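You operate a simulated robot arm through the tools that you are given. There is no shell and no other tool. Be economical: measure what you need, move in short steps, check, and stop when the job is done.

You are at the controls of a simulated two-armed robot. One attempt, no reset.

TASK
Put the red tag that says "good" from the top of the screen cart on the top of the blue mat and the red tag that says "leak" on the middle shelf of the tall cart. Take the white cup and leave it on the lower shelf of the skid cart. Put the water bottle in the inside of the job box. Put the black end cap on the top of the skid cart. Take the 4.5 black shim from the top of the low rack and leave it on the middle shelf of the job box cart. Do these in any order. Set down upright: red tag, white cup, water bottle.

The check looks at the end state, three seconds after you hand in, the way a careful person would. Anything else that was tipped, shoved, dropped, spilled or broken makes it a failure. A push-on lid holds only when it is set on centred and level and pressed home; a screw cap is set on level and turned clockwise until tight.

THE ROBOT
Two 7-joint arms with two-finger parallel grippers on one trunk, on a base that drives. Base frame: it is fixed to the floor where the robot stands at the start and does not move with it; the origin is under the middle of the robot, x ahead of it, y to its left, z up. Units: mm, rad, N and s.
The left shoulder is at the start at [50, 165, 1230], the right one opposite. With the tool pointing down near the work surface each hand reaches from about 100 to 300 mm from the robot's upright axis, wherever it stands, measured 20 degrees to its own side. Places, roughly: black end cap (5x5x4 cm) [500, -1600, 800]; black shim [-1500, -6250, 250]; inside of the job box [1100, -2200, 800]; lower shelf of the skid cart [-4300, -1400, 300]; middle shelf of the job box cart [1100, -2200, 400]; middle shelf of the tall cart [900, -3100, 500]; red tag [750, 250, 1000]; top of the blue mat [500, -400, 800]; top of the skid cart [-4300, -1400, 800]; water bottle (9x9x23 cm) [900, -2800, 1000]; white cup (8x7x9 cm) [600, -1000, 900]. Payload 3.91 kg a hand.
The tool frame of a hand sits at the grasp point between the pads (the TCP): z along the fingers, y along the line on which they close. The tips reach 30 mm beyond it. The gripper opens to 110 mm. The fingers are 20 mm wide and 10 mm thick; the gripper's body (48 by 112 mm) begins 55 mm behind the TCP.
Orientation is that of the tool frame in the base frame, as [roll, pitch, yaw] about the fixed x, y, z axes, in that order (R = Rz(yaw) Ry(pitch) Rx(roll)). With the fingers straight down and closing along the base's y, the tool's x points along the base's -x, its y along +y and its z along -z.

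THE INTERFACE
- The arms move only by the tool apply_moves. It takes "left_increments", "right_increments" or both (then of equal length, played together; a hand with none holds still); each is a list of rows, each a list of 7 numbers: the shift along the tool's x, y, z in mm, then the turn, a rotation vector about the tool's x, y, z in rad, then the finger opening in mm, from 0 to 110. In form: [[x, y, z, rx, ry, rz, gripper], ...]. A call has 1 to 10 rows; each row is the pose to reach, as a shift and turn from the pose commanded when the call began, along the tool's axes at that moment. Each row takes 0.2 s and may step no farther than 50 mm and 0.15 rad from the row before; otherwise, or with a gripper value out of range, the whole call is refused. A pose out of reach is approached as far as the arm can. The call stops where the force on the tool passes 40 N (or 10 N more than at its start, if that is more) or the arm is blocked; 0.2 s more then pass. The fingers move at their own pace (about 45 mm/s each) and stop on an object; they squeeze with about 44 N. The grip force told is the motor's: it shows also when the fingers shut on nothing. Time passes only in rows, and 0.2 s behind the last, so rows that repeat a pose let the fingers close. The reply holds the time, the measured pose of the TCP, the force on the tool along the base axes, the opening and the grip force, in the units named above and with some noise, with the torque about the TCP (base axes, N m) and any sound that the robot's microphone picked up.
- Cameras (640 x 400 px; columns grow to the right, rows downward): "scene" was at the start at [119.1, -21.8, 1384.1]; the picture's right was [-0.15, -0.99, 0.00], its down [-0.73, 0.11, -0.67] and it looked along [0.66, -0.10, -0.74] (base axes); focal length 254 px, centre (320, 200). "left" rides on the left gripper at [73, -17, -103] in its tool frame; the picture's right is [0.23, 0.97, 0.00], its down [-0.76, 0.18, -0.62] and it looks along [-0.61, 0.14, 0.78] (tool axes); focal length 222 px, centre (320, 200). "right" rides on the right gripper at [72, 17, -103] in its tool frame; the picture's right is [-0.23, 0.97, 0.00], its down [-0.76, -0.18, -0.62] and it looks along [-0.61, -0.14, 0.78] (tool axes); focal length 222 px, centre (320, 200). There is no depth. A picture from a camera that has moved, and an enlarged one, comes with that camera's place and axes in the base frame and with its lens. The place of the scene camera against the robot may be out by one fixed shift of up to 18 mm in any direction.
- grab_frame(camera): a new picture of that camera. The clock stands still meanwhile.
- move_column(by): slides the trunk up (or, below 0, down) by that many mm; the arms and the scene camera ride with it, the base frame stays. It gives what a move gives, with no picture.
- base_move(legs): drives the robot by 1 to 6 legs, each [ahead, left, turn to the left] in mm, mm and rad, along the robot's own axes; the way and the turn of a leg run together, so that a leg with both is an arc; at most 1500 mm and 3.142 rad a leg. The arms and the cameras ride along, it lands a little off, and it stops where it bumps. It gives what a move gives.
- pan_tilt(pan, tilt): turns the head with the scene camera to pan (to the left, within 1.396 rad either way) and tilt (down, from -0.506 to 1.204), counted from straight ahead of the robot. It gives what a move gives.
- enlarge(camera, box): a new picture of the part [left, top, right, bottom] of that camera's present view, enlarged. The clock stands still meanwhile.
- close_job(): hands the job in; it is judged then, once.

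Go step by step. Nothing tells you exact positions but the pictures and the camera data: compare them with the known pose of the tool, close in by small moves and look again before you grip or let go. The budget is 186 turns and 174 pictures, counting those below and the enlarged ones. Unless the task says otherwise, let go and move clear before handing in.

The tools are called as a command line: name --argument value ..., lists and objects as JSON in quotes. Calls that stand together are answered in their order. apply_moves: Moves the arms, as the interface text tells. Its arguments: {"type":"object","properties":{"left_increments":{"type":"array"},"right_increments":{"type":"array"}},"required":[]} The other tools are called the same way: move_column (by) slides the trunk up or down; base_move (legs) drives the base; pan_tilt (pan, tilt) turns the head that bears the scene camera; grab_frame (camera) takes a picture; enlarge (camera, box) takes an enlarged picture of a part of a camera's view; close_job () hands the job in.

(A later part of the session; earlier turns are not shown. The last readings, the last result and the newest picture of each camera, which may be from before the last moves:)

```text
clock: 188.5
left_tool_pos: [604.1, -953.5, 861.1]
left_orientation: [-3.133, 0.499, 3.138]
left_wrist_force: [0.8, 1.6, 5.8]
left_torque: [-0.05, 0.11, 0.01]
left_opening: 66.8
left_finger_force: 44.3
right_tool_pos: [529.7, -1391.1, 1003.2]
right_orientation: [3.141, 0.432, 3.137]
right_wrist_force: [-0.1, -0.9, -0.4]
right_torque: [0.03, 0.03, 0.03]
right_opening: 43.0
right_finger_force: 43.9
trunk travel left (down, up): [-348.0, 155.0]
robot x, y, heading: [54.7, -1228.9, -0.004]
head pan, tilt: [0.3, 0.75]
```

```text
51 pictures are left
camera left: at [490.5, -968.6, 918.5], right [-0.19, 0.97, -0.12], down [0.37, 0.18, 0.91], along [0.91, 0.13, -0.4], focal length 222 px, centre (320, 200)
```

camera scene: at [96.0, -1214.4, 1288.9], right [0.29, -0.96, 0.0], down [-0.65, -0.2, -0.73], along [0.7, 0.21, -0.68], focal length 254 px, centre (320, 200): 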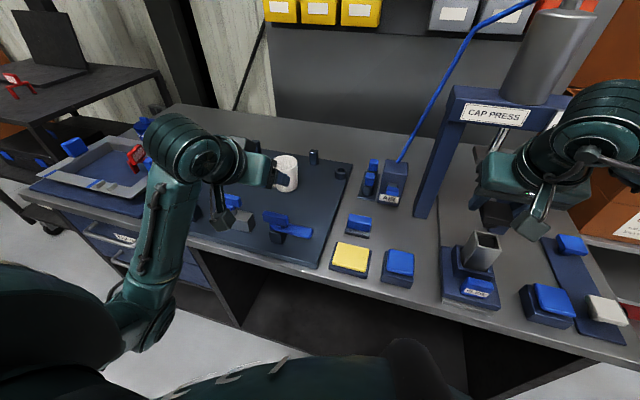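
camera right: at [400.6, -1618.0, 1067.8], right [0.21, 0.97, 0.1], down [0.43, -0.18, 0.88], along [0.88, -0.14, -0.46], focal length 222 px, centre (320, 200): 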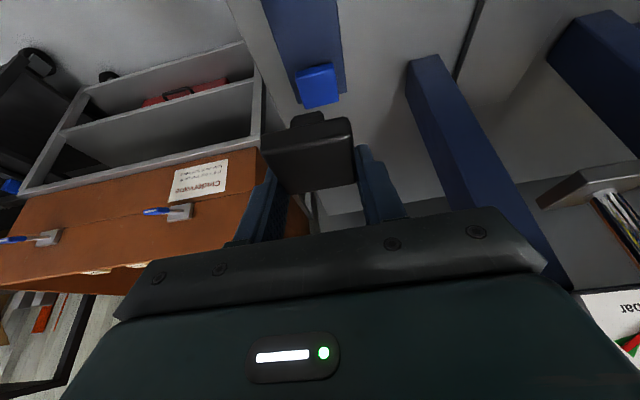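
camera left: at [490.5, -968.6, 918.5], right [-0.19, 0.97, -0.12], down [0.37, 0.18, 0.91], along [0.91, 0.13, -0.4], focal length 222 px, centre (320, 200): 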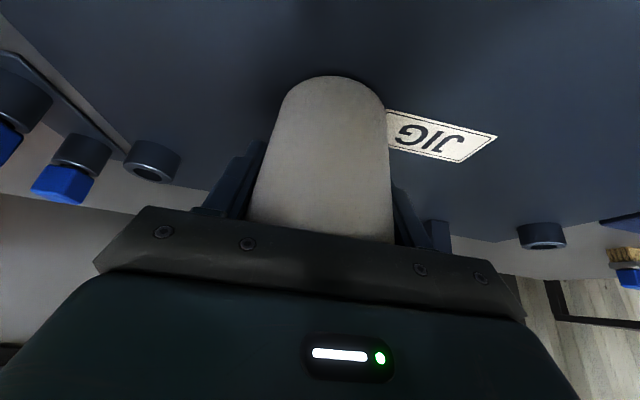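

The cup is gripped (67 mm). Lifting straight up and checking.

apply_moves --left_increments '[[-10, 0, -18, 0, 0, 0, 55], [-28, 0, -50, 0, 0, 0, 55], [-48, 0, -88, 0, 0, 0, 55], [-67, 0, -123, 0, 0, 0, 55]]'

base_move --legs '[[-350, 0, 0]]'

pan_tilt --pan 1.35 --tilt 0.4

grab_frame --camera "scene"

grab_frame --camera "left"

```text
clock: 189.5
left_tool_pos: [601.5, -950.7, 1001.2]
left_orientation: [-3.133, 0.499, 3.136]
left_wrist_force: [-0.1, -1.6, -0.4]
left_torque: [0.02, 0.01, 0.0]
left_opening: 66.8
left_finger_force: 43.8
right_tool_pos: [529.8, -1392.3, 1003.0]
right_orientation: [-3.141, 0.433, 3.135]
right_wrist_force: [0.3, -0.3, 0.1]
right_torque: [0.02, -0.02, 0.02]
right_opening: 42.6
right_finger_force: 44.0
trunk travel left (down, up): [-348.0, 155.0]
robot x, y, heading: [59.4, -1229.5, -0.003]
head pan, tilt: [0.3, 0.75]
```

```text
clock: 191.7
left_tool_pos: [250.3, -946.4, 1001.5]
left_orientation: [-3.134, 0.502, -3.14]
left_wrist_force: [0.1, -0.4, -0.6]
left_torque: [-0.01, -0.02, 0.01]
left_opening: 66.7
left_finger_force: 43.9
right_tool_pos: [181.0, -1388.0, 1003.2]
right_orientation: [3.14, 0.433, -3.141]
right_wrist_force: [-0.4, -0.6, 0.1]
right_torque: [0.0, -0.02, 0.01]
right_opening: 42.9
right_finger_force: 44.1
trunk travel left (down, up): [-348.0, 155.0]
robot x, y, heading: [-293.5, -1228.8, 0.009]
head pan, tilt: [0.3, 0.75]
```

```text
clock: 193.0
left_tool_pos: [251.8, -945.5, 1000.7]
left_orientation: [-3.133, 0.498, -3.139]
left_wrist_force: [-0.3, -0.3, -1.3]
left_torque: [-0.04, -0.01, -0.03]
left_opening: 66.9
left_finger_force: 44.3
right_tool_pos: [181.6, -1389.5, 1002.6]
right_orientation: [3.141, 0.43, -3.142]
right_wrist_force: [-0.1, -0.5, -0.3]
right_torque: [-0.02, -0.01, -0.02]
right_opening: 42.8
right_finger_force: 43.9
trunk travel left (down, up): [-348.0, 155.0]
robot x, y, heading: [-295.7, -1229.0, 0.001]
head pan, tilt: [1.349, 0.4]
```

```text
50 pictures are left
camera scene: at [-233.2, -1148.0, 1320.0], right [0.98, -0.22, 0.0], down [-0.08, -0.38, -0.92], along [0.2, 0.9, -0.39], focal length 254 px, centre (320, 200)
```

scene: 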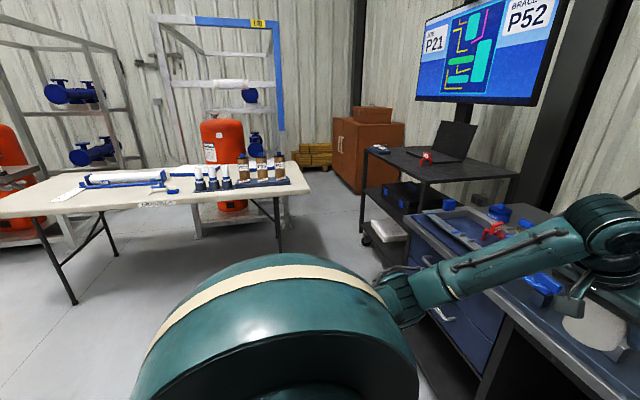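

```text
49 pictures are left
camera left: at [136.9, -963.4, 1057.3], right [-0.2, 0.97, -0.12], down [0.37, 0.18, 0.91], along [0.91, 0.14, -0.4], focal length 222 px, centre (320, 200)
```

left: 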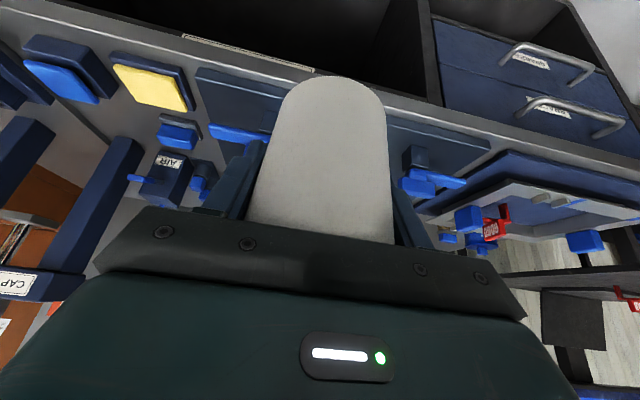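

Cup held upright. Now I'll back up, turn around to face the skid cart side, and look.

base_move --legs '[[-350, 0, 0], [0, 0, 3.14]]'

pan_tilt --pan 0.0 --tilt 0.35

grab_frame --camera "scene"

```text
clock: 202.6
left_tool_pos: [-1193.2, -1498.7, 1000.5]
left_orientation: [-3.134, 0.499, -0.021]
left_wrist_force: [-0.2, 0.4, -0.5]
left_torque: [0.02, 0.03, -0.02]
left_opening: 66.7
left_finger_force: 43.6
right_tool_pos: [-1112.5, -1058.2, 1002.7]
right_orientation: [3.141, 0.43, -0.021]
right_wrist_force: [0.7, -0.8, 0.5]
right_torque: [0.01, 0.03, 0.02]
right_opening: 42.8
right_finger_force: 43.9
trunk travel left (down, up): [-348.0, 155.0]
robot x, y, heading: [-637.3, -1228.0, 3.12]
head pan, tilt: [1.349, 0.4]
```

```text
clock: 204.1
left_tool_pos: [-1191.3, -1498.7, 1001.3]
left_orientation: [-3.132, 0.498, -0.022]
left_wrist_force: [0.4, -0.9, -0.9]
left_torque: [-0.04, 0.0, 0.0]
left_opening: 66.7
left_finger_force: 43.9
right_tool_pos: [-1112.5, -1057.8, 1002.8]
right_orientation: [3.14, 0.431, -0.023]
right_wrist_force: [-0.8, 0.7, -0.4]
right_torque: [-0.04, 0.0, -0.03]
right_opening: 43.1
right_finger_force: 44.4
trunk travel left (down, up): [-348.0, 155.0]
robot x, y, heading: [-645.4, -1231.1, 3.123]
head pan, tilt: [0.0, 0.351]
```

```text
48 pictures are left
camera scene: at [-751.7, -1237.2, 1324.5], right [0.02, 1.0, 0.0], down [0.34, -0.01, -0.94], along [-0.94, 0.02, -0.34], focal length 254 px, centre (320, 200)
```

scene: 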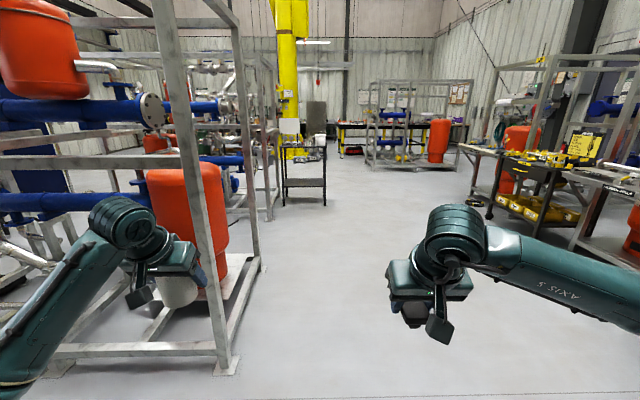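

The skid cart is straight ahead about 3.5 m away, with pipe skids along my left. I'll shift right for clearance and drive up to it.

base_move --legs '[[0, -130, 0.02], [1300, 0, 0], [1250, 0, 0]]'

pan_tilt --pan 0.1 --tilt 0.45

grab_frame --camera "scene"

```text
clock: 218.2
left_tool_pos: [-3798.2, -1312.8, 1001.4]
left_orientation: [-3.133, 0.499, -0.027]
left_wrist_force: [-0.3, 0.9, -0.1]
left_torque: [-0.01, 0.0, 0.01]
left_opening: 66.8
left_finger_force: 44.0
right_tool_pos: [-3715.3, -872.3, 1004.2]
right_orientation: [3.138, 0.431, -0.028]
right_wrist_force: [-0.2, 0.5, -0.6]
right_torque: [-0.02, 0.01, 0.03]
right_opening: 42.8
right_finger_force: 43.7
trunk travel left (down, up): [-348.0, 155.0]
robot x, y, heading: [-3246.7, -1046.4, 3.113]
head pan, tilt: [0.0, 0.351]
```

```text
clock: 218.8
left_tool_pos: [-3797.9, -1311.1, 1000.4]
left_orientation: [-3.133, 0.499, -0.028]
left_wrist_force: [0.4, -0.1, -0.5]
left_torque: [-0.01, 0.01, 0.0]
left_opening: 66.9
left_finger_force: 43.8
right_tool_pos: [-3715.0, -872.4, 1003.0]
right_orientation: [3.139, 0.433, -0.028]
right_wrist_force: [0.1, 0.3, -0.3]
right_torque: [-0.02, -0.02, 0.0]
right_opening: 43.0
right_finger_force: 43.9
trunk travel left (down, up): [-348.0, 155.0]
robot x, y, heading: [-3244.8, -1045.4, 3.116]
head pan, tilt: [0.099, 0.45]
```

```text
47 pictures are left
camera scene: at [-3354.3, -1062.3, 1315.4], right [-0.07, 1.0, 0.0], down [0.43, 0.03, -0.9], along [-0.9, -0.07, -0.43], focal length 254 px, centre (320, 200)
```

scene: 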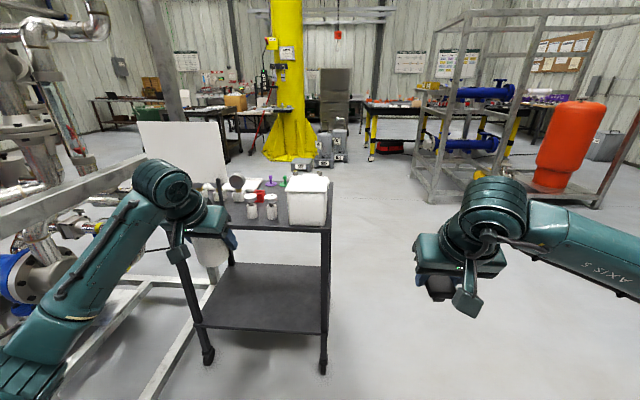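

enlarge --camera "scene" --box '[130, 150, 370, 300]'

```text
2.67 times, centred on (250, 225) of scene
camera zoom: at [-3354.3, -1062.3, 1315.4], right [-0.07, 1.0, 0.0], down [0.43, 0.03, -0.9], along [-0.9, -0.07, -0.43], focal length 677 px, centre (507, 133)
```

zoom: 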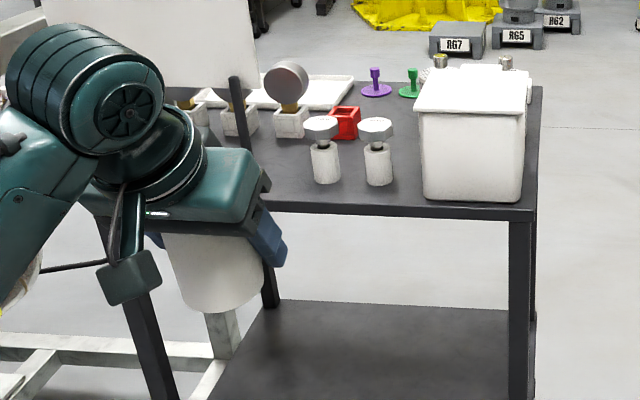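

Cart: top z≈800 (front x≈-4172, y from about -1720 to -1083) with items on it; lower shelf empty at z≈250. I'll lower the trunk and the left arm here in free space, retracting the right hand a bit.

move_column --by -218

apply_moves --left_increments '[[34, 0, 37, 0, 0, 0, 55], [69, 0, 73, 0, 0, 0, 55], [103, 0, 110, 0, 0, 0, 55], [138, 0, 147, 0, 0, 0, 55], [172, 0, 183, 0, 0, 0, 55], [207, 0, 220, 0, 0, 0, 55], [241, 0, 257, 0, 0, 0, 55], [276, 0, 293, 0, 0, 0, 55], [310, 0, 330, 0, 0, 0, 55]]' --right_increments '[[14, 0, -6, 0, 0, 0, 30], [28, 0, -13, 0, 0, 0, 30], [42, 0, -19, 0, 0, 0, 30], [56, 0, -26, 0, 0, 0, 30], [70, 0, -32, 0, 0, 0, 30], [85, 0, -39, 0, 0, 0, 30], [99, 0, -45, 0, 0, 0, 30], [113, 0, -52, 0, 0, 0, 30], [127, 0, -58, 0, 0, 0, 30]]'

grab_frame --camera "scene"

```text
clock: 221.2
left_tool_pos: [-3797.6, -1313.2, 783.1]
left_orientation: [-3.134, 0.499, -0.029]
left_wrist_force: [-0.1, 0.2, -0.6]
left_torque: [0.02, -0.01, -0.01]
left_opening: 67.1
left_finger_force: 43.6
right_tool_pos: [-3715.4, -873.1, 785.2]
right_orientation: [3.138, 0.434, -0.028]
right_wrist_force: [-0.2, 0.0, -0.1]
right_torque: [0.0, 0.01, 0.01]
right_opening: 42.8
right_finger_force: 44.2
trunk travel left (down, up): [-130.0, 373.0]
robot x, y, heading: [-3247.2, -1045.3, 3.113]
head pan, tilt: [0.099, 0.45]
```

```text
refused: row 1 steps farther than a row can; nothing moved
```

```text
45 pictures are left
camera scene: at [-3354.3, -1062.3, 1097.4], right [-0.07, 1.0, 0.0], down [0.43, 0.03, -0.9], along [-0.9, -0.07, -0.44], focal length 254 px, centre (320, 200)
```

scene: 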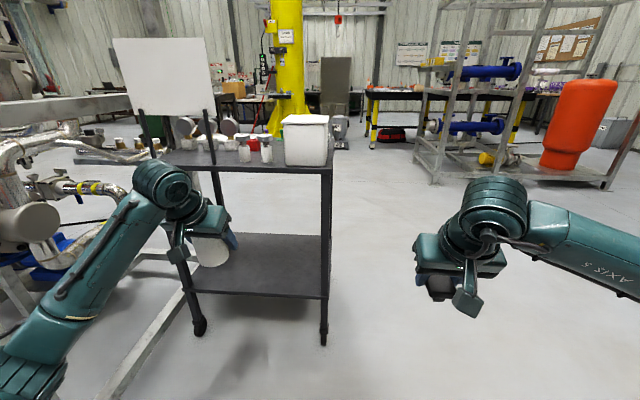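

apply_moves --left_increments '[[31, 0, 33, 0, 0, 0, 55], [62, 0, 66, 0, 0, 0, 55], [93, 0, 99, 0, 0, 0, 55], [124, 0, 132, 0, 0, 0, 55], [155, 0, 165, 0, 0, 0, 55], [186, 0, 198, 0, 0, 0, 55], [217, 0, 231, 0, 0, 0, 55], [248, 0, 264, 0, 0, 0, 55], [279, 0, 297, 0, 0, 0, 55], [310, 0, 330, 0, 0, 0, 55]]' --right_increments '[[13, 0, -6, 0, 0, 0, 30], [25, 0, -12, 0, 0, 0, 30], [38, 0, -17, 0, 0, 0, 30], [51, 0, -23, 0, 0, 0, 30], [64, 0, -29, 0, 0, 0, 30], [76, 0, -35, 0, 0, 0, 30], [89, 0, -41, 0, 0, 0, 30], [102, 0, -46, 0, 0, 0, 30], [114, 0, -52, 0, 0, 0, 30], [127, 0, -58, 0, 0, 0, 30]]'

grab_frame --camera "left"

```text
clock: 223.4
left_tool_pos: [-3680.4, -1314.3, 344.6]
left_orientation: [-3.131, 0.501, -0.027]
left_wrist_force: [-0.2, 0.0, -0.2]
left_torque: [0.0, 0.01, 0.02]
left_opening: 66.7
left_finger_force: 44.4
right_tool_pos: [-3581.3, -876.7, 786.9]
right_orientation: [3.141, 0.429, -0.03]
right_wrist_force: [-0.5, -0.4, -0.3]
right_torque: [-0.03, 0.0, 0.0]
right_opening: 42.9
right_finger_force: 44.5
right hand out of reach, approached as far as the arm can: row 10
trunk travel left (down, up): [-130.0, 373.0]
robot x, y, heading: [-3243.2, -1044.6, 3.114]
head pan, tilt: [0.099, 0.45]
```

```text
44 pictures are left
camera left: at [-3567.4, -1301.4, 401.6], right [0.17, -0.98, -0.12], down [-0.37, -0.17, 0.91], along [-0.91, -0.11, -0.4], focal length 222 px, centre (320, 200)
```

left: 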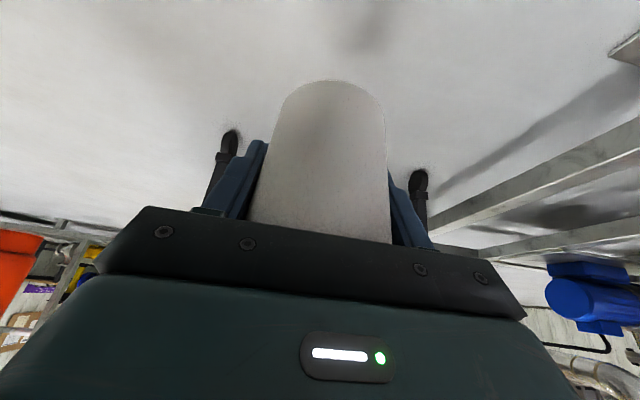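

Posture reached with the cup about 50 mm above shelf height. Driving in toward the cart.

base_move --legs '[[440, 0, 0.02]]'

grab_frame --camera "left"

grab_frame --camera "scene"

```text
clock: 226.0
left_tool_pos: [-4109.1, -1317.6, 345.9]
left_orientation: [-3.132, 0.498, -0.004]
left_wrist_force: [-0.4, 0.9, -0.7]
left_torque: [0.02, 0.01, 0.02]
left_opening: 66.6
left_finger_force: 44.2
right_tool_pos: [-4020.2, -879.1, 787.2]
right_orientation: [3.138, 0.429, -0.006]
right_wrist_force: [0.8, 0.1, 0.2]
right_torque: [-0.02, 0.01, 0.01]
right_opening: 42.8
right_finger_force: 43.7
trunk travel left (down, up): [-130.0, 373.0]
robot x, y, heading: [-3675.5, -1037.8, 3.14]
head pan, tilt: [0.099, 0.45]
```

```text
43 pictures are left
camera left: at [-3996.2, -1302.8, 402.2], right [0.19, -0.97, -0.12], down [-0.37, -0.18, 0.91], along [-0.91, -0.13, -0.4], focal length 222 px, centre (320, 200)
```

left: 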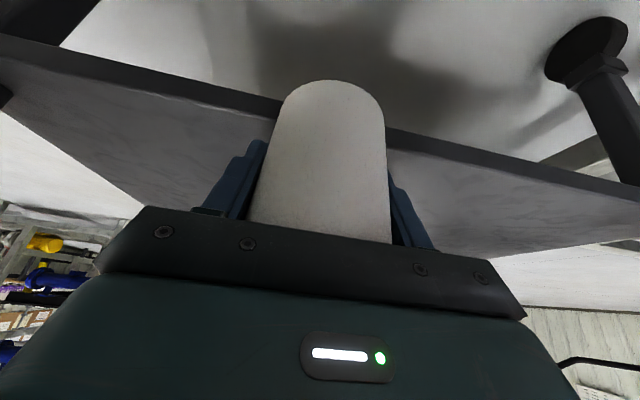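

```text
42 pictures are left
camera scene: at [-3788.8, -1058.9, 1097.3], right [-0.1, 1.0, 0.0], down [0.43, 0.04, -0.9], along [-0.9, -0.09, -0.44], focal length 254 px, centre (320, 200)
```

scene: 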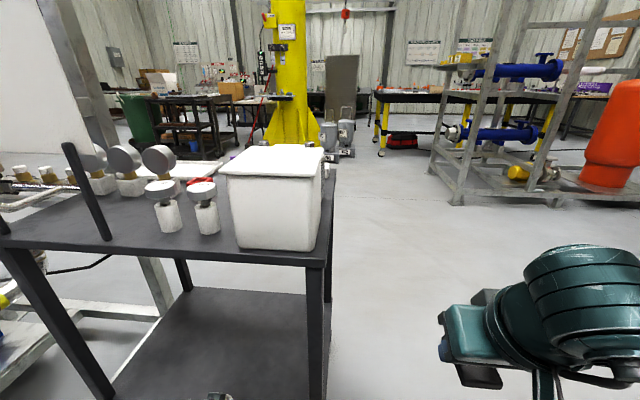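

Shelf edge at x≈-4179 confirmed. Driving in another 160 mm.

base_move --legs '[[160, 0, 0]]'

apply_moves --left_increments '[[7, 0, 13, 0, 0, 0, 55], [14, 0, 26, 0, 0, 0, 55], [17, 0, 31, 0, 0, 0, 55], [19, 0, 34, 0, 0, 0, 55]]'

grab_frame --camera "left"

```text
clock: 227.4
left_tool_pos: [-4231.3, -1318.2, 346.5]
left_orientation: [-3.129, 0.501, 0.0]
left_wrist_force: [0.3, 0.5, -0.3]
left_torque: [0.01, -0.01, -0.04]
left_opening: 66.6
left_finger_force: 44.1
right_tool_pos: [-4143.5, -880.5, 786.7]
right_orientation: [3.14, 0.431, -0.004]
right_wrist_force: [0.5, -0.1, -0.4]
right_torque: [-0.03, 0.02, 0.0]
right_opening: 42.5
right_finger_force: 44.3
trunk travel left (down, up): [-130.0, 373.0]
robot x, y, heading: [-3802.6, -1043.0, -3.145]
head pan, tilt: [0.099, 0.45]
stopped in leg 1: the robot was blocked; the commanded pose is now the measured one
```

```text
clock: 227.8
left_tool_pos: [-4240.5, -1319.0, 339.6]
left_orientation: [-3.128, 0.526, 0.004]
left_wrist_force: [3.0, 1.3, 16.8]
left_torque: [-0.11, -0.65, 0.07]
left_opening: 66.9
left_finger_force: 44.2
right_tool_pos: [-4143.3, -880.1, 787.2]
right_orientation: [3.138, 0.43, -0.005]
right_wrist_force: [0.4, -0.1, -0.1]
right_torque: [0.01, 0.03, 0.0]
right_opening: 42.9
right_finger_force: 43.6
trunk travel left (down, up): [-130.0, 373.0]
robot x, y, heading: [-3799.7, -1041.4, -3.141]
head pan, tilt: [0.099, 0.45]
stopped in row 2 (left hand): the force on the tool passed its limit at 54 N (the readings are from after the stop); the commanded pose is now the measured one
```

```text
41 pictures are left
camera left: at [-4126.5, -1303.4, 394.6], right [0.19, -0.97, -0.12], down [-0.35, -0.19, 0.92], along [-0.92, -0.13, -0.37], focal length 222 px, centre (320, 200)
```

left: 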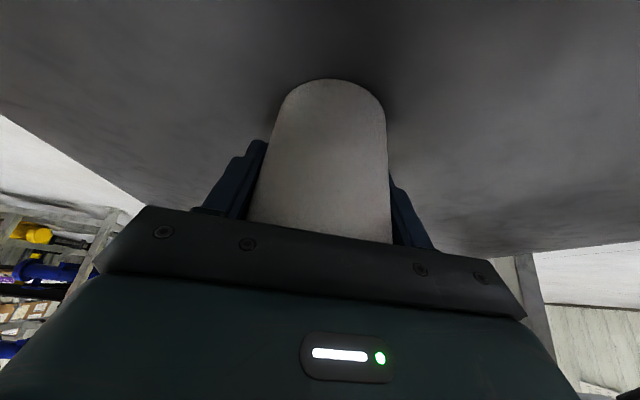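

The cup bottom has met the shelf (shelf z≈287, front edge ≈-4123), and the base is up against the cart. I'll unload, level the hand, touch down gently and look.

apply_moves --left_increments '[[-2, 0, -4, 0, 0.026, 0, 55], [-2, 0, -4, 0, 0.026, 0, 55], [-1, 0, -2, 0, 0.026, 0, 55], [0, 0, -0.5, 0, 0.026, 0, 55], [0.5, 0, 1, 0, 0.026, 0, 55]]'

pan_tilt --pan 0.35 --tilt 0.8

grab_frame --camera "scene"

```text
clock: 229.0
left_tool_pos: [-4239.7, -1318.5, 339.5]
left_orientation: [-3.129, 0.501, 0.002]
left_wrist_force: [11.1, 1.1, 34.1]
left_torque: [-0.29, 0.03, 0.14]
left_opening: 66.5
left_finger_force: 44.3
right_tool_pos: [-4142.6, -879.7, 787.3]
right_orientation: [3.137, 0.432, -0.003]
right_wrist_force: [0.7, 0.4, 0.0]
right_torque: [0.0, 0.02, 0.0]
right_opening: 42.8
right_finger_force: 44.3
trunk travel left (down, up): [-130.0, 373.0]
robot x, y, heading: [-3803.1, -1040.8, -3.14]
head pan, tilt: [0.099, 0.45]
```

```text
clock: 229.8
left_tool_pos: [-4239.7, -1317.6, 340.4]
left_orientation: [-3.128, 0.5, -0.001]
left_wrist_force: [2.7, -0.3, 33.5]
left_torque: [-0.18, 0.09, 0.03]
left_opening: 66.9
left_finger_force: 43.8
right_tool_pos: [-4143.5, -879.2, 786.9]
right_orientation: [3.139, 0.433, -0.004]
right_wrist_force: [0.5, -0.1, -1.1]
right_torque: [0.01, -0.02, -0.01]
right_opening: 42.6
right_finger_force: 44.0
trunk travel left (down, up): [-130.0, 373.0]
robot x, y, heading: [-3803.7, -1037.7, -3.142]
head pan, tilt: [0.351, 0.799]
```

```text
40 pictures are left
camera scene: at [-3894.3, -1076.0, 1067.3], right [-0.34, 0.94, 0.0], down [0.67, 0.25, -0.7], along [-0.66, -0.24, -0.71], focal length 254 px, centre (320, 200)
```

scene: 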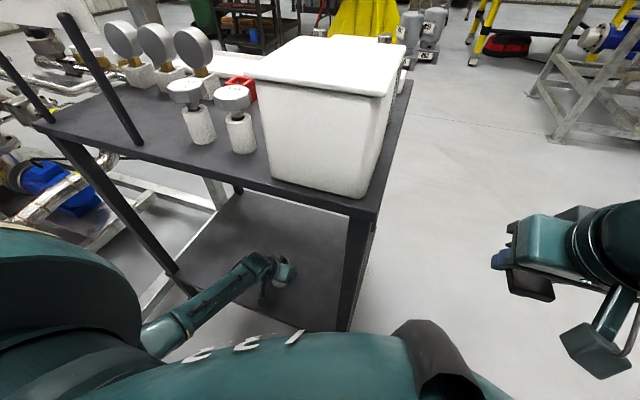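

Flat, centred contact. Releasing the cup and backing the hand up and out.

apply_moves --left_increments '[[-1, 0, -2, 0, 0, 0, 60], [-1, 0, -2, 0, 0, 0, 80], [-1, 0, -2, 0, 0, 0, 98], [-1, 0, -2, 0, 0, 0, 104], [-1, 0, -2, 0, 0, 0, 104], [-1, 0, -30, 0, 0, 0, 104], [0, 0, -65, 0, 0, 0, 104], [5, 0, -100, 0, 0, 0, 104]]'

grab_frame --camera "left"

```text
clock: 231.7
left_tool_pos: [-4186.9, -1322.1, 423.6]
left_orientation: [-3.13, 0.488, 0.003]
left_wrist_force: [-1.0, 0.8, -0.6]
left_torque: [0.02, -0.01, 0.01]
left_opening: 104.0
left_finger_force: 0.0
right_tool_pos: [-4144.2, -879.5, 787.9]
right_orientation: [3.139, 0.428, -0.002]
right_wrist_force: [0.3, -0.7, -0.2]
right_torque: [0.0, 0.02, 0.01]
right_opening: 43.0
right_finger_force: 44.0
trunk travel left (down, up): [-130.0, 373.0]
robot x, y, heading: [-3804.5, -1042.1, -3.139]
head pan, tilt: [0.351, 0.799]
```

```text
39 pictures are left
camera left: at [-4074.4, -1305.9, 480.0], right [0.2, -0.97, -0.12], down [-0.38, -0.19, 0.91], along [-0.9, -0.13, -0.41], focal length 222 px, centre (320, 200)
```

left: 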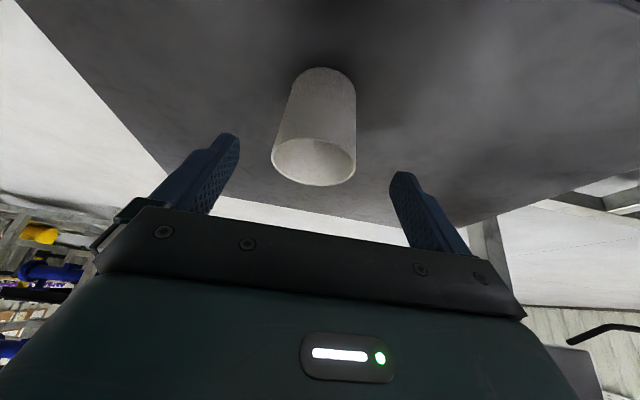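

The cup stands upright on the lower shelf. Next the end cap: a free spot on the cart's top is around (-4370, -1320), behind the mushroom-shaped parts. I'll back off, raise the trunk, turn 0.6 left and approach diagonally.

base_move --legs '[[-350, 0, 0]]'

move_column --by 300

apply_moves --left_increments '[[-20, 0, -40, 0, 0, 0, 60], [-40, 0, -80, 0, 0, 0, 60], [-60, 0, -120, 0, 0, 0, 60], [-80, 0, -160, 0, 0, 0, 60]]'

base_move --legs '[[0, 0, 0.6], [200, -127, 0]]'

pan_tilt --pan -0.1 --tilt 0.7

grab_frame --camera "scene"

```text
clock: 233.9
left_tool_pos: [-3844.4, -1321.1, 421.9]
left_orientation: [-3.128, 0.491, 0.006]
left_wrist_force: [0.2, 0.3, -0.7]
left_torque: [0.01, 0.04, 0.01]
left_opening: 103.9
left_finger_force: 0.1
right_tool_pos: [-3802.2, -881.0, 786.1]
right_orientation: [3.141, 0.43, 0.002]
right_wrist_force: [0.3, 0.2, 0.3]
right_torque: [-0.01, 0.0, 0.01]
right_opening: 42.8
right_finger_force: 44.0
trunk travel left (down, up): [-130.0, 373.0]
robot x, y, heading: [-3462.5, -1038.5, -3.134]
head pan, tilt: [0.351, 0.799]
```

```text
clock: 236.9
left_tool_pos: [-3845.8, -1322.5, 721.7]
left_orientation: [-3.129, 0.492, 0.005]
left_wrist_force: [-0.6, -0.1, 0.0]
left_torque: [0.01, 0.02, 0.0]
left_opening: 104.2
left_finger_force: 0.1
right_tool_pos: [-3802.4, -881.6, 1087.0]
right_orientation: [3.139, 0.428, 0.002]
right_wrist_force: [-0.8, 0.1, 0.3]
right_torque: [0.0, -0.02, -0.01]
right_opening: 42.9
right_finger_force: 43.9
trunk travel left (down, up): [-430.0, 73.0]
robot x, y, heading: [-3462.4, -1038.7, -3.139]
head pan, tilt: [0.351, 0.799]
```

```text
clock: 237.9
left_tool_pos: [-3838.9, -1321.4, 901.1]
left_orientation: [-3.129, 0.49, 0.004]
left_wrist_force: [0.3, -0.4, 0.0]
left_torque: [0.01, -0.01, 0.0]
left_opening: 59.9
left_finger_force: 0.1
right_tool_pos: [-3803.3, -881.8, 1086.5]
right_orientation: [3.14, 0.43, 0.001]
right_wrist_force: [0.3, -0.7, -0.7]
right_torque: [-0.01, -0.02, -0.02]
right_opening: 42.8
right_finger_force: 43.8
trunk travel left (down, up): [-430.0, 73.0]
robot x, y, heading: [-3457.8, -1040.0, -3.141]
head pan, tilt: [0.351, 0.799]
```

```text
clock: 241.3
left_tool_pos: [-3844.8, -1493.9, 901.0]
left_orientation: [-3.129, 0.492, 0.609]
left_wrist_force: [-0.1, -0.1, -0.4]
left_torque: [0.05, -0.02, 0.01]
left_opening: 60.0
left_finger_force: 0.1
right_tool_pos: [-4066.1, -1109.5, 1086.3]
right_orientation: [3.138, 0.427, 0.604]
right_wrist_force: [0.6, 0.9, -0.4]
right_torque: [0.02, -0.01, 0.01]
right_opening: 43.0
right_finger_force: 43.7
trunk travel left (down, up): [-430.0, 73.0]
robot x, y, heading: [-3695.0, -1044.8, -2.539]
head pan, tilt: [0.351, 0.799]
```

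```text
clock: 242.2
left_tool_pos: [-3846.1, -1493.4, 900.6]
left_orientation: [-3.129, 0.492, 0.606]
left_wrist_force: [0.0, 0.1, 0.5]
left_torque: [-0.02, 0.02, -0.02]
left_opening: 60.0
left_finger_force: 0.0
right_tool_pos: [-4066.4, -1108.6, 1087.0]
right_orientation: [3.139, 0.43, 0.603]
right_wrist_force: [0.7, 0.8, -0.4]
right_torque: [-0.03, 0.01, 0.01]
right_opening: 42.8
right_finger_force: 44.3
trunk travel left (down, up): [-430.0, 73.0]
robot x, y, heading: [-3695.3, -1047.0, -2.53]
head pan, tilt: [-0.099, 0.7]
```

```text
38 pictures are left
camera scene: at [-3781.2, -1113.1, 1375.1], right [-0.49, 0.87, 0.0], down [0.56, 0.31, -0.76], along [-0.67, -0.37, -0.64], focal length 254 px, centre (320, 200)
```

scene: 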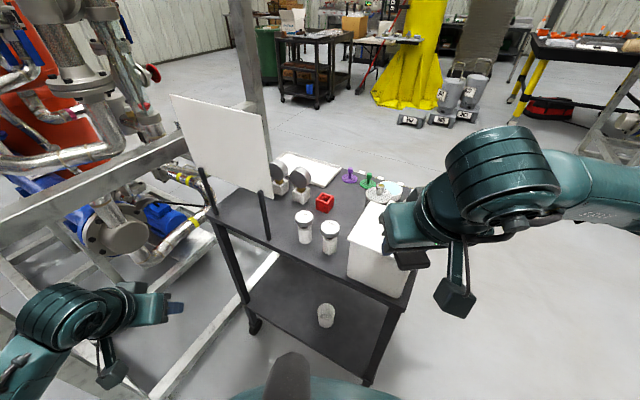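

enlarge --camera "scene" --box '[190, 140, 430, 310]'

```text
2.35 times, centred on (310, 225) of scene
camera zoom: at [-3781.2, -1113.1, 1375.1], right [-0.49, 0.87, 0.0], down [0.56, 0.31, -0.76], along [-0.67, -0.37, -0.64], focal length 597 px, centre (344, 141)
```

zoom: 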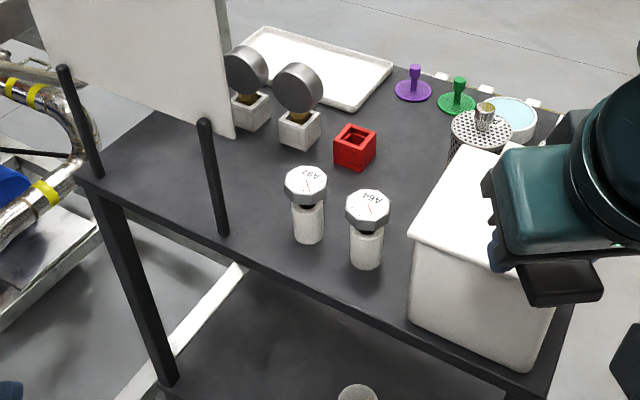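

The open spot between the board's post and the A97 part, near (-4225, -1450), has the best clearance. I'll move the base left/forward a bit and extend the right hand high above it.

base_move --legs '[[0, 100, 0], [120, 0, 0]]'

apply_moves --right_increments '[[-37, 18, 17, 0, 0, 0, 30], [-74, 35, 34, 0, 0, 0, 30], [-112, 53, 51, 0, 0, 0, 30], [-149, 70, 68, 0, 0, 0, 30], [-186, 88, 85, 0, 0, 0, 30]]'

enlarge --camera "scene" --box '[190, 100, 450, 310]'

grab_frame --camera "right"

```text
clock: 244.6
left_tool_pos: [-3888.2, -1647.0, 899.6]
left_orientation: [-3.128, 0.49, 0.609]
left_wrist_force: [-0.4, 0.2, -0.1]
left_torque: [0.0, -0.02, 0.02]
left_opening: 59.9
left_finger_force: 0.1
right_tool_pos: [-4108.0, -1261.5, 1086.8]
right_orientation: [3.138, 0.43, 0.605]
right_wrist_force: [0.3, -0.6, 0.0]
right_torque: [0.03, -0.01, -0.02]
right_opening: 42.8
right_finger_force: 43.9
trunk travel left (down, up): [-430.0, 73.0]
robot x, y, heading: [-3739.1, -1200.3, -2.535]
head pan, tilt: [-0.099, 0.7]
```

```text
clock: 245.7
left_tool_pos: [-3891.2, -1637.9, 904.1]
left_orientation: [-3.137, 0.497, 0.597]
left_wrist_force: [0.2, 1.2, 0.2]
left_torque: [-0.02, -0.01, -0.01]
left_opening: 59.8
left_finger_force: 0.0
right_tool_pos: [-4218.0, -1404.7, 1090.3]
right_orientation: [-3.127, 0.427, 0.591]
right_wrist_force: [-12.4, 45.0, 8.4]
right_torque: [-3.91, -1.81, 3.26]
right_opening: 42.8
right_finger_force: 44.5
trunk travel left (down, up): [-430.0, 73.0]
robot x, y, heading: [-3738.7, -1190.6, -2.536]
head pan, tilt: [-0.099, 0.7]
stopped in row 5 (right hand): the force on the tool passed its limit at 128 N (the readings are from after the stop); the commanded pose is now the measured one
```

```text
1.90 times, centred on (320, 205) of scene
camera zoom: at [-3824.8, -1254.6, 1375.7], right [-0.48, 0.88, -0.01], down [0.57, 0.3, -0.77], along [-0.67, -0.37, -0.64], focal length 483 px, centre (320, 190)
```

zoom: 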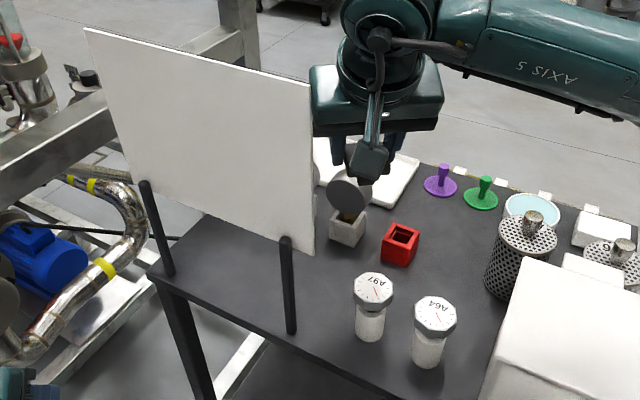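

```text
35 pictures are left
camera right: at [-4118.9, -1358.7, 1153.8], right [0.37, -0.93, 0.08], down [-0.46, -0.1, 0.88], along [-0.81, -0.36, -0.46], focal length 222 px, centre (320, 200)
```

right: 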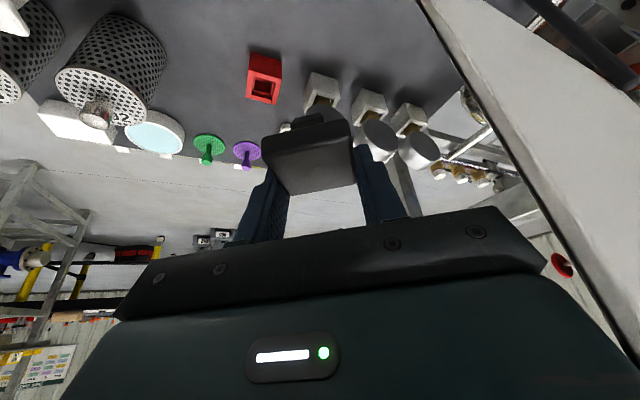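

I clipped the tall white panel's edge (it and the cart look unmoved). I'll move the hand away to the right, and use the spot between the red box and strainer instead, near (-4335, -1305).

apply_moves --right_increments '[[0, -40, 0, 0, 0, 0, 30], [-4, -85, 2, 0, 0, 0, 30], [-8, -130, 4, 0, 0, 0, 30]]'

apply_moves --right_increments '[[0, 0, 0, 0.05, 0, 0.109, 30], [0, 0, 0, 0.1, 0, 0.218, 30], [0, 0, 0, 0.15, 0, 0.327, 30], [0, 0, 0, 0.2, 0, 0.436, 30], [0, 0, 0, 0.25, 0, 0.545, 30]]'

enlarge --camera "scene" --box '[190, 100, 450, 310]'

grab_frame --camera "right"

```text
clock: 246.5
left_tool_pos: [-3888.2, -1642.7, 900.3]
left_orientation: [-3.129, 0.492, 0.604]
left_wrist_force: [-0.6, -0.2, 0.3]
left_torque: [-0.02, 0.0, 0.06]
left_opening: 59.8
left_finger_force: 0.0
right_tool_pos: [-4295.1, -1312.6, 1089.9]
right_orientation: [-3.128, 0.424, 0.604]
right_wrist_force: [1.2, 0.0, -0.8]
right_torque: [-0.03, 0.01, 0.02]
right_opening: 42.8
right_finger_force: 44.4
trunk travel left (down, up): [-430.0, 73.0]
robot x, y, heading: [-3736.1, -1194.0, -2.538]
head pan, tilt: [-0.099, 0.7]
```

```text
clock: 247.7
left_tool_pos: [-3889.6, -1643.0, 900.3]
left_orientation: [-3.13, 0.492, 0.603]
left_wrist_force: [0.1, 0.0, 0.4]
left_torque: [0.02, -0.01, 0.02]
left_opening: 60.1
left_finger_force: 0.1
right_tool_pos: [-4293.7, -1313.9, 1089.2]
right_orientation: [-3.125, 0.432, 0.002]
right_wrist_force: [-1.3, -0.8, -1.3]
right_torque: [0.02, -0.01, -0.01]
right_opening: 42.8
right_finger_force: 44.3
trunk travel left (down, up): [-430.0, 73.0]
robot x, y, heading: [-3739.0, -1195.5, -2.54]
head pan, tilt: [-0.099, 0.7]
```

```text
1.90 times, centred on (320, 205) of scene
camera zoom: at [-3824.2, -1264.0, 1375.1], right [-0.48, 0.88, 0.0], down [0.56, 0.31, -0.76], along [-0.67, -0.37, -0.64], focal length 483 px, centre (320, 190)
```

zoom: 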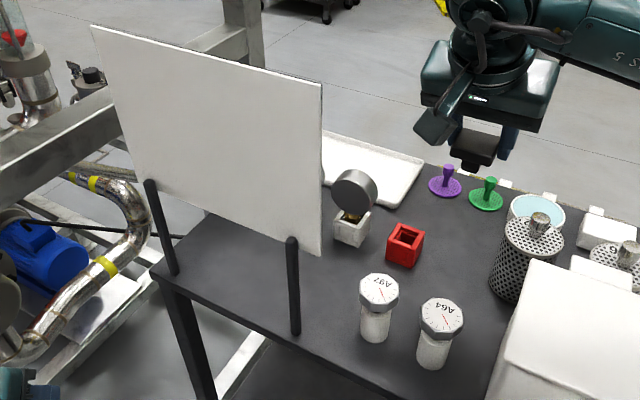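

```text
33 pictures are left
camera right: at [-4186.3, -1331.8, 1152.5], right [-0.21, -0.97, 0.08], down [-0.43, 0.17, 0.89], along [-0.88, 0.15, -0.45], focal length 222 px, centre (320, 200)
```

right: 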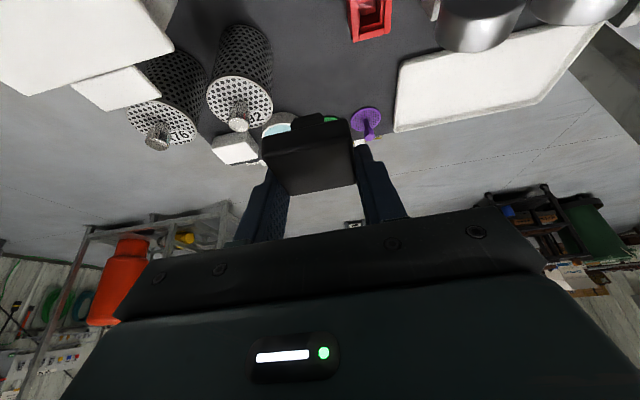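

Nothing was disturbed. Target spot refined to (-4405, -1325), behind the red box and clear of the strainer. Moving the base 50 mm closer, extending, then lowering with the trunk.

base_move --legs '[[50, 0, 0]]'

apply_moves --right_increments '[[-32, -8, 15, 0, 0, 0, 30], [-64, -17, 29, 0, 0, 0, 30]]'

move_column --by -120

enlarge --camera "scene" --box '[250, 80, 490, 250]'

grab_frame --camera "right"

```text
clock: 248.7
left_tool_pos: [-3930.9, -1671.8, 900.6]
left_orientation: [-3.13, 0.491, 0.605]
left_wrist_force: [-0.9, 0.2, -1.0]
left_torque: [0.03, -0.04, -0.02]
left_opening: 60.2
left_finger_force: 0.1
right_tool_pos: [-4336.4, -1340.9, 1088.9]
right_orientation: [-3.124, 0.431, 0.005]
right_wrist_force: [-0.6, -0.5, -1.2]
right_torque: [0.01, -0.01, -0.03]
right_opening: 42.8
right_finger_force: 43.4
trunk travel left (down, up): [-430.0, 73.0]
robot x, y, heading: [-3778.2, -1227.0, -2.539]
head pan, tilt: [-0.099, 0.7]
```

```text
clock: 249.2
left_tool_pos: [-3930.9, -1671.5, 900.9]
left_orientation: [-3.128, 0.493, 0.605]
left_wrist_force: [0.1, -1.2, 0.0]
left_torque: [0.0, 0.0, 0.01]
left_opening: 60.1
left_finger_force: 0.0
right_tool_pos: [-4405.9, -1322.3, 1088.5]
right_orientation: [-3.122, 0.433, 0.005]
right_wrist_force: [0.6, -0.6, -0.8]
right_torque: [0.0, -0.01, -0.01]
right_opening: 42.8
right_finger_force: 43.9
trunk travel left (down, up): [-430.0, 73.0]
robot x, y, heading: [-3778.6, -1223.7, -2.535]
head pan, tilt: [-0.099, 0.7]
```

```text
clock: 250.8
left_tool_pos: [-3930.2, -1672.3, 780.8]
left_orientation: [-3.129, 0.492, 0.604]
left_wrist_force: [-0.5, 0.3, 0.2]
left_torque: [0.01, -0.03, 0.0]
left_opening: 59.9
left_finger_force: 0.0
right_tool_pos: [-4405.5, -1323.5, 969.7]
right_orientation: [-3.122, 0.435, 0.004]
right_wrist_force: [0.3, 0.0, -0.6]
right_torque: [0.03, 0.02, 0.02]
right_opening: 42.7
right_finger_force: 44.1
trunk travel left (down, up): [-310.0, 193.0]
robot x, y, heading: [-3780.2, -1224.8, -2.54]
head pan, tilt: [-0.099, 0.7]
```

```text
2.35 times, centred on (370, 165) of scene
camera zoom: at [-3865.3, -1292.2, 1255.2], right [-0.48, 0.88, 0.0], down [0.56, 0.31, -0.77], along [-0.67, -0.37, -0.64], focal length 597 px, centre (202, 282)
```

zoom: 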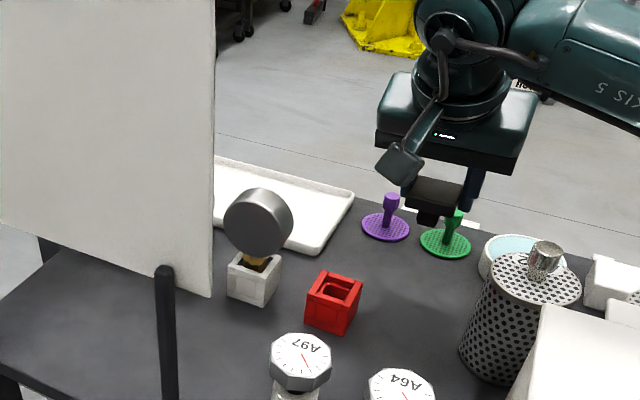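

```text
31 pictures are left
camera right: at [-4297.2, -1341.7, 1032.3], right [-0.21, -0.97, 0.08], down [-0.43, 0.16, 0.89], along [-0.88, 0.15, -0.45], focal length 222 px, centre (320, 200)
```

right: 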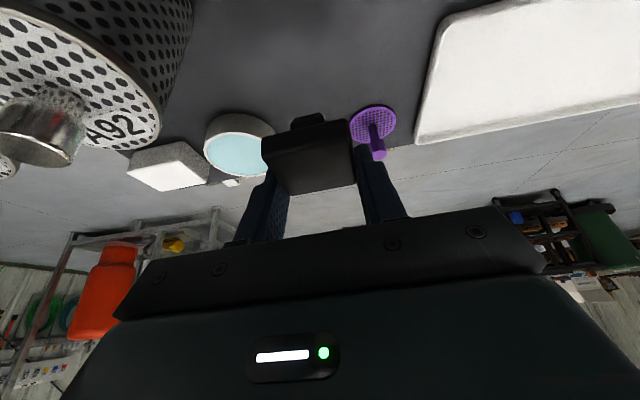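

The landing spot directly below is clear. Lowering further, then touching down with small arm steps.

move_column --by -75

apply_moves --right_increments '[[2, 0, 5, 0, 0, 0, 30], [4, 0, 9, 0, 0, 0, 30], [5, 0, 11, 0, 0, 0, 30], [6, 0, 13, 0, 0, 0, 30], [7, 0, 15, 0, 0, 0, 30]]'

enlarge --camera "scene" --box '[330, 60, 490, 180]'

```text
clock: 251.9
left_tool_pos: [-3930.2, -1671.3, 705.9]
left_orientation: [-3.129, 0.493, 0.603]
left_wrist_force: [-0.3, -0.7, -0.4]
left_torque: [0.0, 0.04, 0.0]
left_opening: 59.8
left_finger_force: 0.0
right_tool_pos: [-4406.2, -1322.8, 896.0]
right_orientation: [-3.124, 0.436, 0.004]
right_wrist_force: [0.7, -0.2, -0.4]
right_torque: [0.02, -0.01, 0.06]
right_opening: 42.9
right_finger_force: 44.3
trunk travel left (down, up): [-235.0, 268.0]
robot x, y, heading: [-3778.7, -1220.7, -2.538]
head pan, tilt: [-0.099, 0.7]
```

```text
clock: 253.1
left_tool_pos: [-3930.1, -1671.4, 704.9]
left_orientation: [-3.128, 0.493, 0.606]
left_wrist_force: [0.7, 0.4, 0.0]
left_torque: [-0.01, -0.02, -0.05]
left_opening: 60.0
left_finger_force: 0.1
right_tool_pos: [-4405.9, -1326.0, 883.4]
right_orientation: [-3.128, 0.442, 0.003]
right_wrist_force: [0.6, 1.1, -0.8]
right_torque: [0.0, 0.0, -0.02]
right_opening: 42.7
right_finger_force: 44.2
trunk travel left (down, up): [-235.0, 268.0]
robot x, y, heading: [-3779.7, -1223.5, -2.536]
head pan, tilt: [-0.099, 0.7]
```

```text
3.33 times, centred on (410, 120) of scene
camera zoom: at [-3863.2, -1294.6, 1180.7], right [-0.48, 0.88, 0.0], down [0.56, 0.31, -0.77], along [-0.67, -0.37, -0.64], focal length 846 px, centre (20, 467)
```

zoom: 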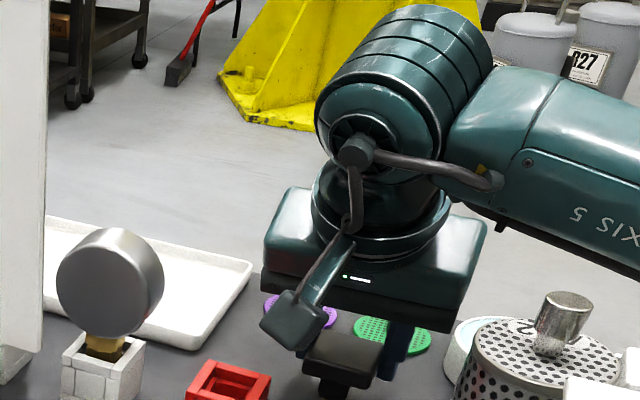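

apply_moves --right_increments '[[0.9, 0, 2, 0, 0, 0, 30], [1.8, 0, 4, 0, 0, 0, 30], [2.7, 0, 6, 0, 0, 0, 30], [3.6, 0, 8, 0, 0, 0, 30], [4.5, 0, 10, 0, 0, 0, 30], [5.4, 0, 12, 0, 0, 0, 30]]'

grab_frame --camera "right"

```text
clock: 254.5
left_tool_pos: [-3927.7, -1671.2, 706.7]
left_orientation: [-3.124, 0.497, 0.606]
left_wrist_force: [0.0, 0.7, 0.2]
left_torque: [0.06, 0.06, -0.02]
left_opening: 60.2
left_finger_force: 0.0
right_tool_pos: [-4404.1, -1323.3, 875.4]
right_orientation: [-3.131, 0.448, 0.0]
right_wrist_force: [0.8, 0.6, 11.4]
right_torque: [0.02, -0.35, -0.04]
right_opening: 42.8
right_finger_force: 38.7
trunk travel left (down, up): [-235.0, 268.0]
robot x, y, heading: [-3777.9, -1226.2, -2.539]
head pan, tilt: [-0.099, 0.7]
```

```text
29 pictures are left
camera right: at [-4293.5, -1341.5, 936.7], right [-0.21, -0.97, 0.09], down [-0.41, 0.17, 0.89], along [-0.89, 0.15, -0.44], focal length 222 px, centre (320, 200)
```

right: 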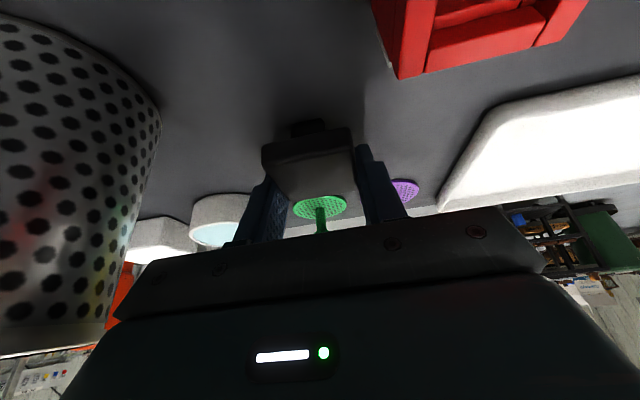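

pan_tilt --pan -0.5 --tilt 0.5

grab_frame --camera "scene"

```text
clock: 255.3
left_tool_pos: [-3927.0, -1672.8, 705.9]
left_orientation: [-3.124, 0.495, 0.606]
left_wrist_force: [-0.1, -0.3, 1.2]
left_torque: [0.02, 0.06, -0.01]
left_opening: 60.2
left_finger_force: 0.1
right_tool_pos: [-4403.7, -1325.0, 873.4]
right_orientation: [-3.13, 0.447, 0.001]
right_wrist_force: [-0.1, -0.8, 10.6]
right_torque: [0.0, -0.3, -0.04]
right_opening: 42.9
right_finger_force: 43.8
trunk travel left (down, up): [-235.0, 268.0]
robot x, y, heading: [-3774.1, -1224.5, -2.54]
head pan, tilt: [-0.499, 0.499]
```

```text
28 pictures are left
camera scene: at [-3875.0, -1261.3, 1198.9], right [-0.1, 0.99, 0.0], down [0.47, 0.05, -0.88], along [-0.88, -0.09, -0.47], focal length 254 px, centre (320, 200)
```

scene: 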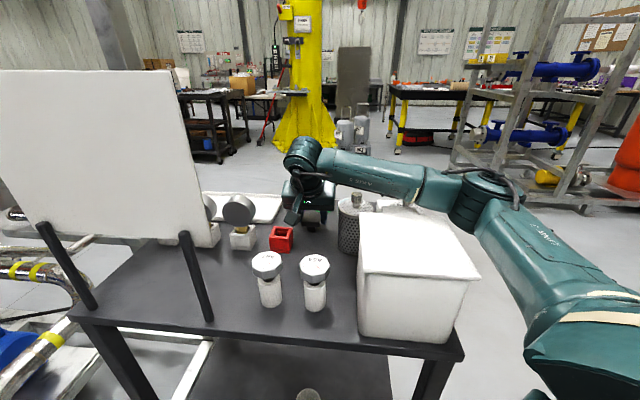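

The cap is on the cart's top (about 10 N), and the forearm is close to the white container. I'll open the fingers just enough and lift straight up with the trunk.

apply_moves --right_increments '[[-0.4, 0, -0.9, 0, 0, 0, 45], [-0.4, 0, -0.9, 0, 0, 0, 55], [-0.4, 0, -0.9, 0, 0, 0, 60], [-0.4, 0, -0.9, 0, 0, 0, 60]]'

move_column --by 200

grab_frame --camera "right"

grab_frame --camera "scene"

```text
clock: 256.3
left_tool_pos: [-3927.9, -1672.4, 707.0]
left_orientation: [-3.124, 0.496, 0.605]
left_wrist_force: [-0.4, -0.1, 0.5]
left_torque: [0.02, -0.01, 0.0]
left_opening: 59.9
left_finger_force: 0.1
right_tool_pos: [-4403.7, -1325.0, 875.7]
right_orientation: [-3.128, 0.445, 0.003]
right_wrist_force: [0.3, 0.1, 0.1]
right_torque: [0.02, -0.04, 0.0]
right_opening: 59.9
right_finger_force: 0.1
trunk travel left (down, up): [-235.0, 268.0]
robot x, y, heading: [-3777.7, -1226.3, -2.538]
head pan, tilt: [-0.499, 0.499]
```

```text
clock: 258.5
left_tool_pos: [-3930.8, -1672.2, 905.0]
left_orientation: [-3.131, 0.493, 0.603]
left_wrist_force: [0.2, 0.1, -0.4]
left_torque: [0.01, 0.04, 0.01]
left_opening: 60.2
left_finger_force: 0.0
right_tool_pos: [-4406.8, -1322.7, 1066.0]
right_orientation: [-3.121, 0.429, 0.006]
right_wrist_force: [-0.5, 0.0, -0.6]
right_torque: [0.0, -0.04, 0.03]
right_opening: 60.3
right_finger_force: 0.1
trunk travel left (down, up): [-435.0, 68.0]
robot x, y, heading: [-3778.5, -1225.5, -2.538]
head pan, tilt: [-0.499, 0.499]
```

```text
27 pictures are left
camera right: at [-4297.6, -1341.3, 1128.3], right [-0.21, -0.97, 0.08], down [-0.43, 0.16, 0.89], along [-0.88, 0.15, -0.45], focal length 222 px, centre (320, 200)
```

right: 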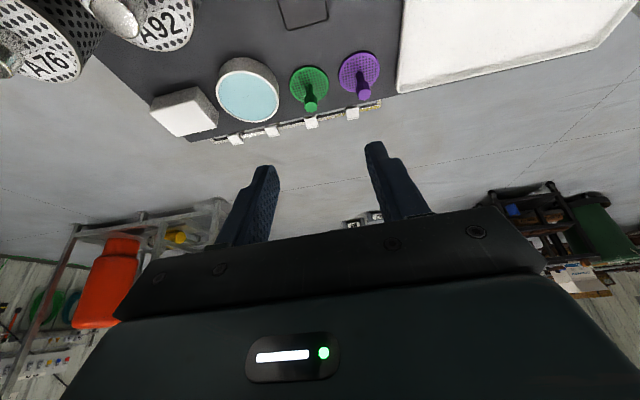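

```text
26 pictures are left
camera scene: at [-3881.6, -1260.7, 1397.8], right [-0.1, 0.99, 0.0], down [0.48, 0.05, -0.88], along [-0.87, -0.09, -0.48], focal length 254 px, centre (320, 200)
```

scene: 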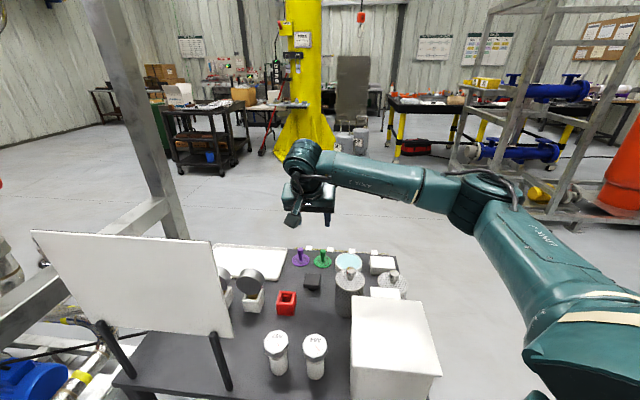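

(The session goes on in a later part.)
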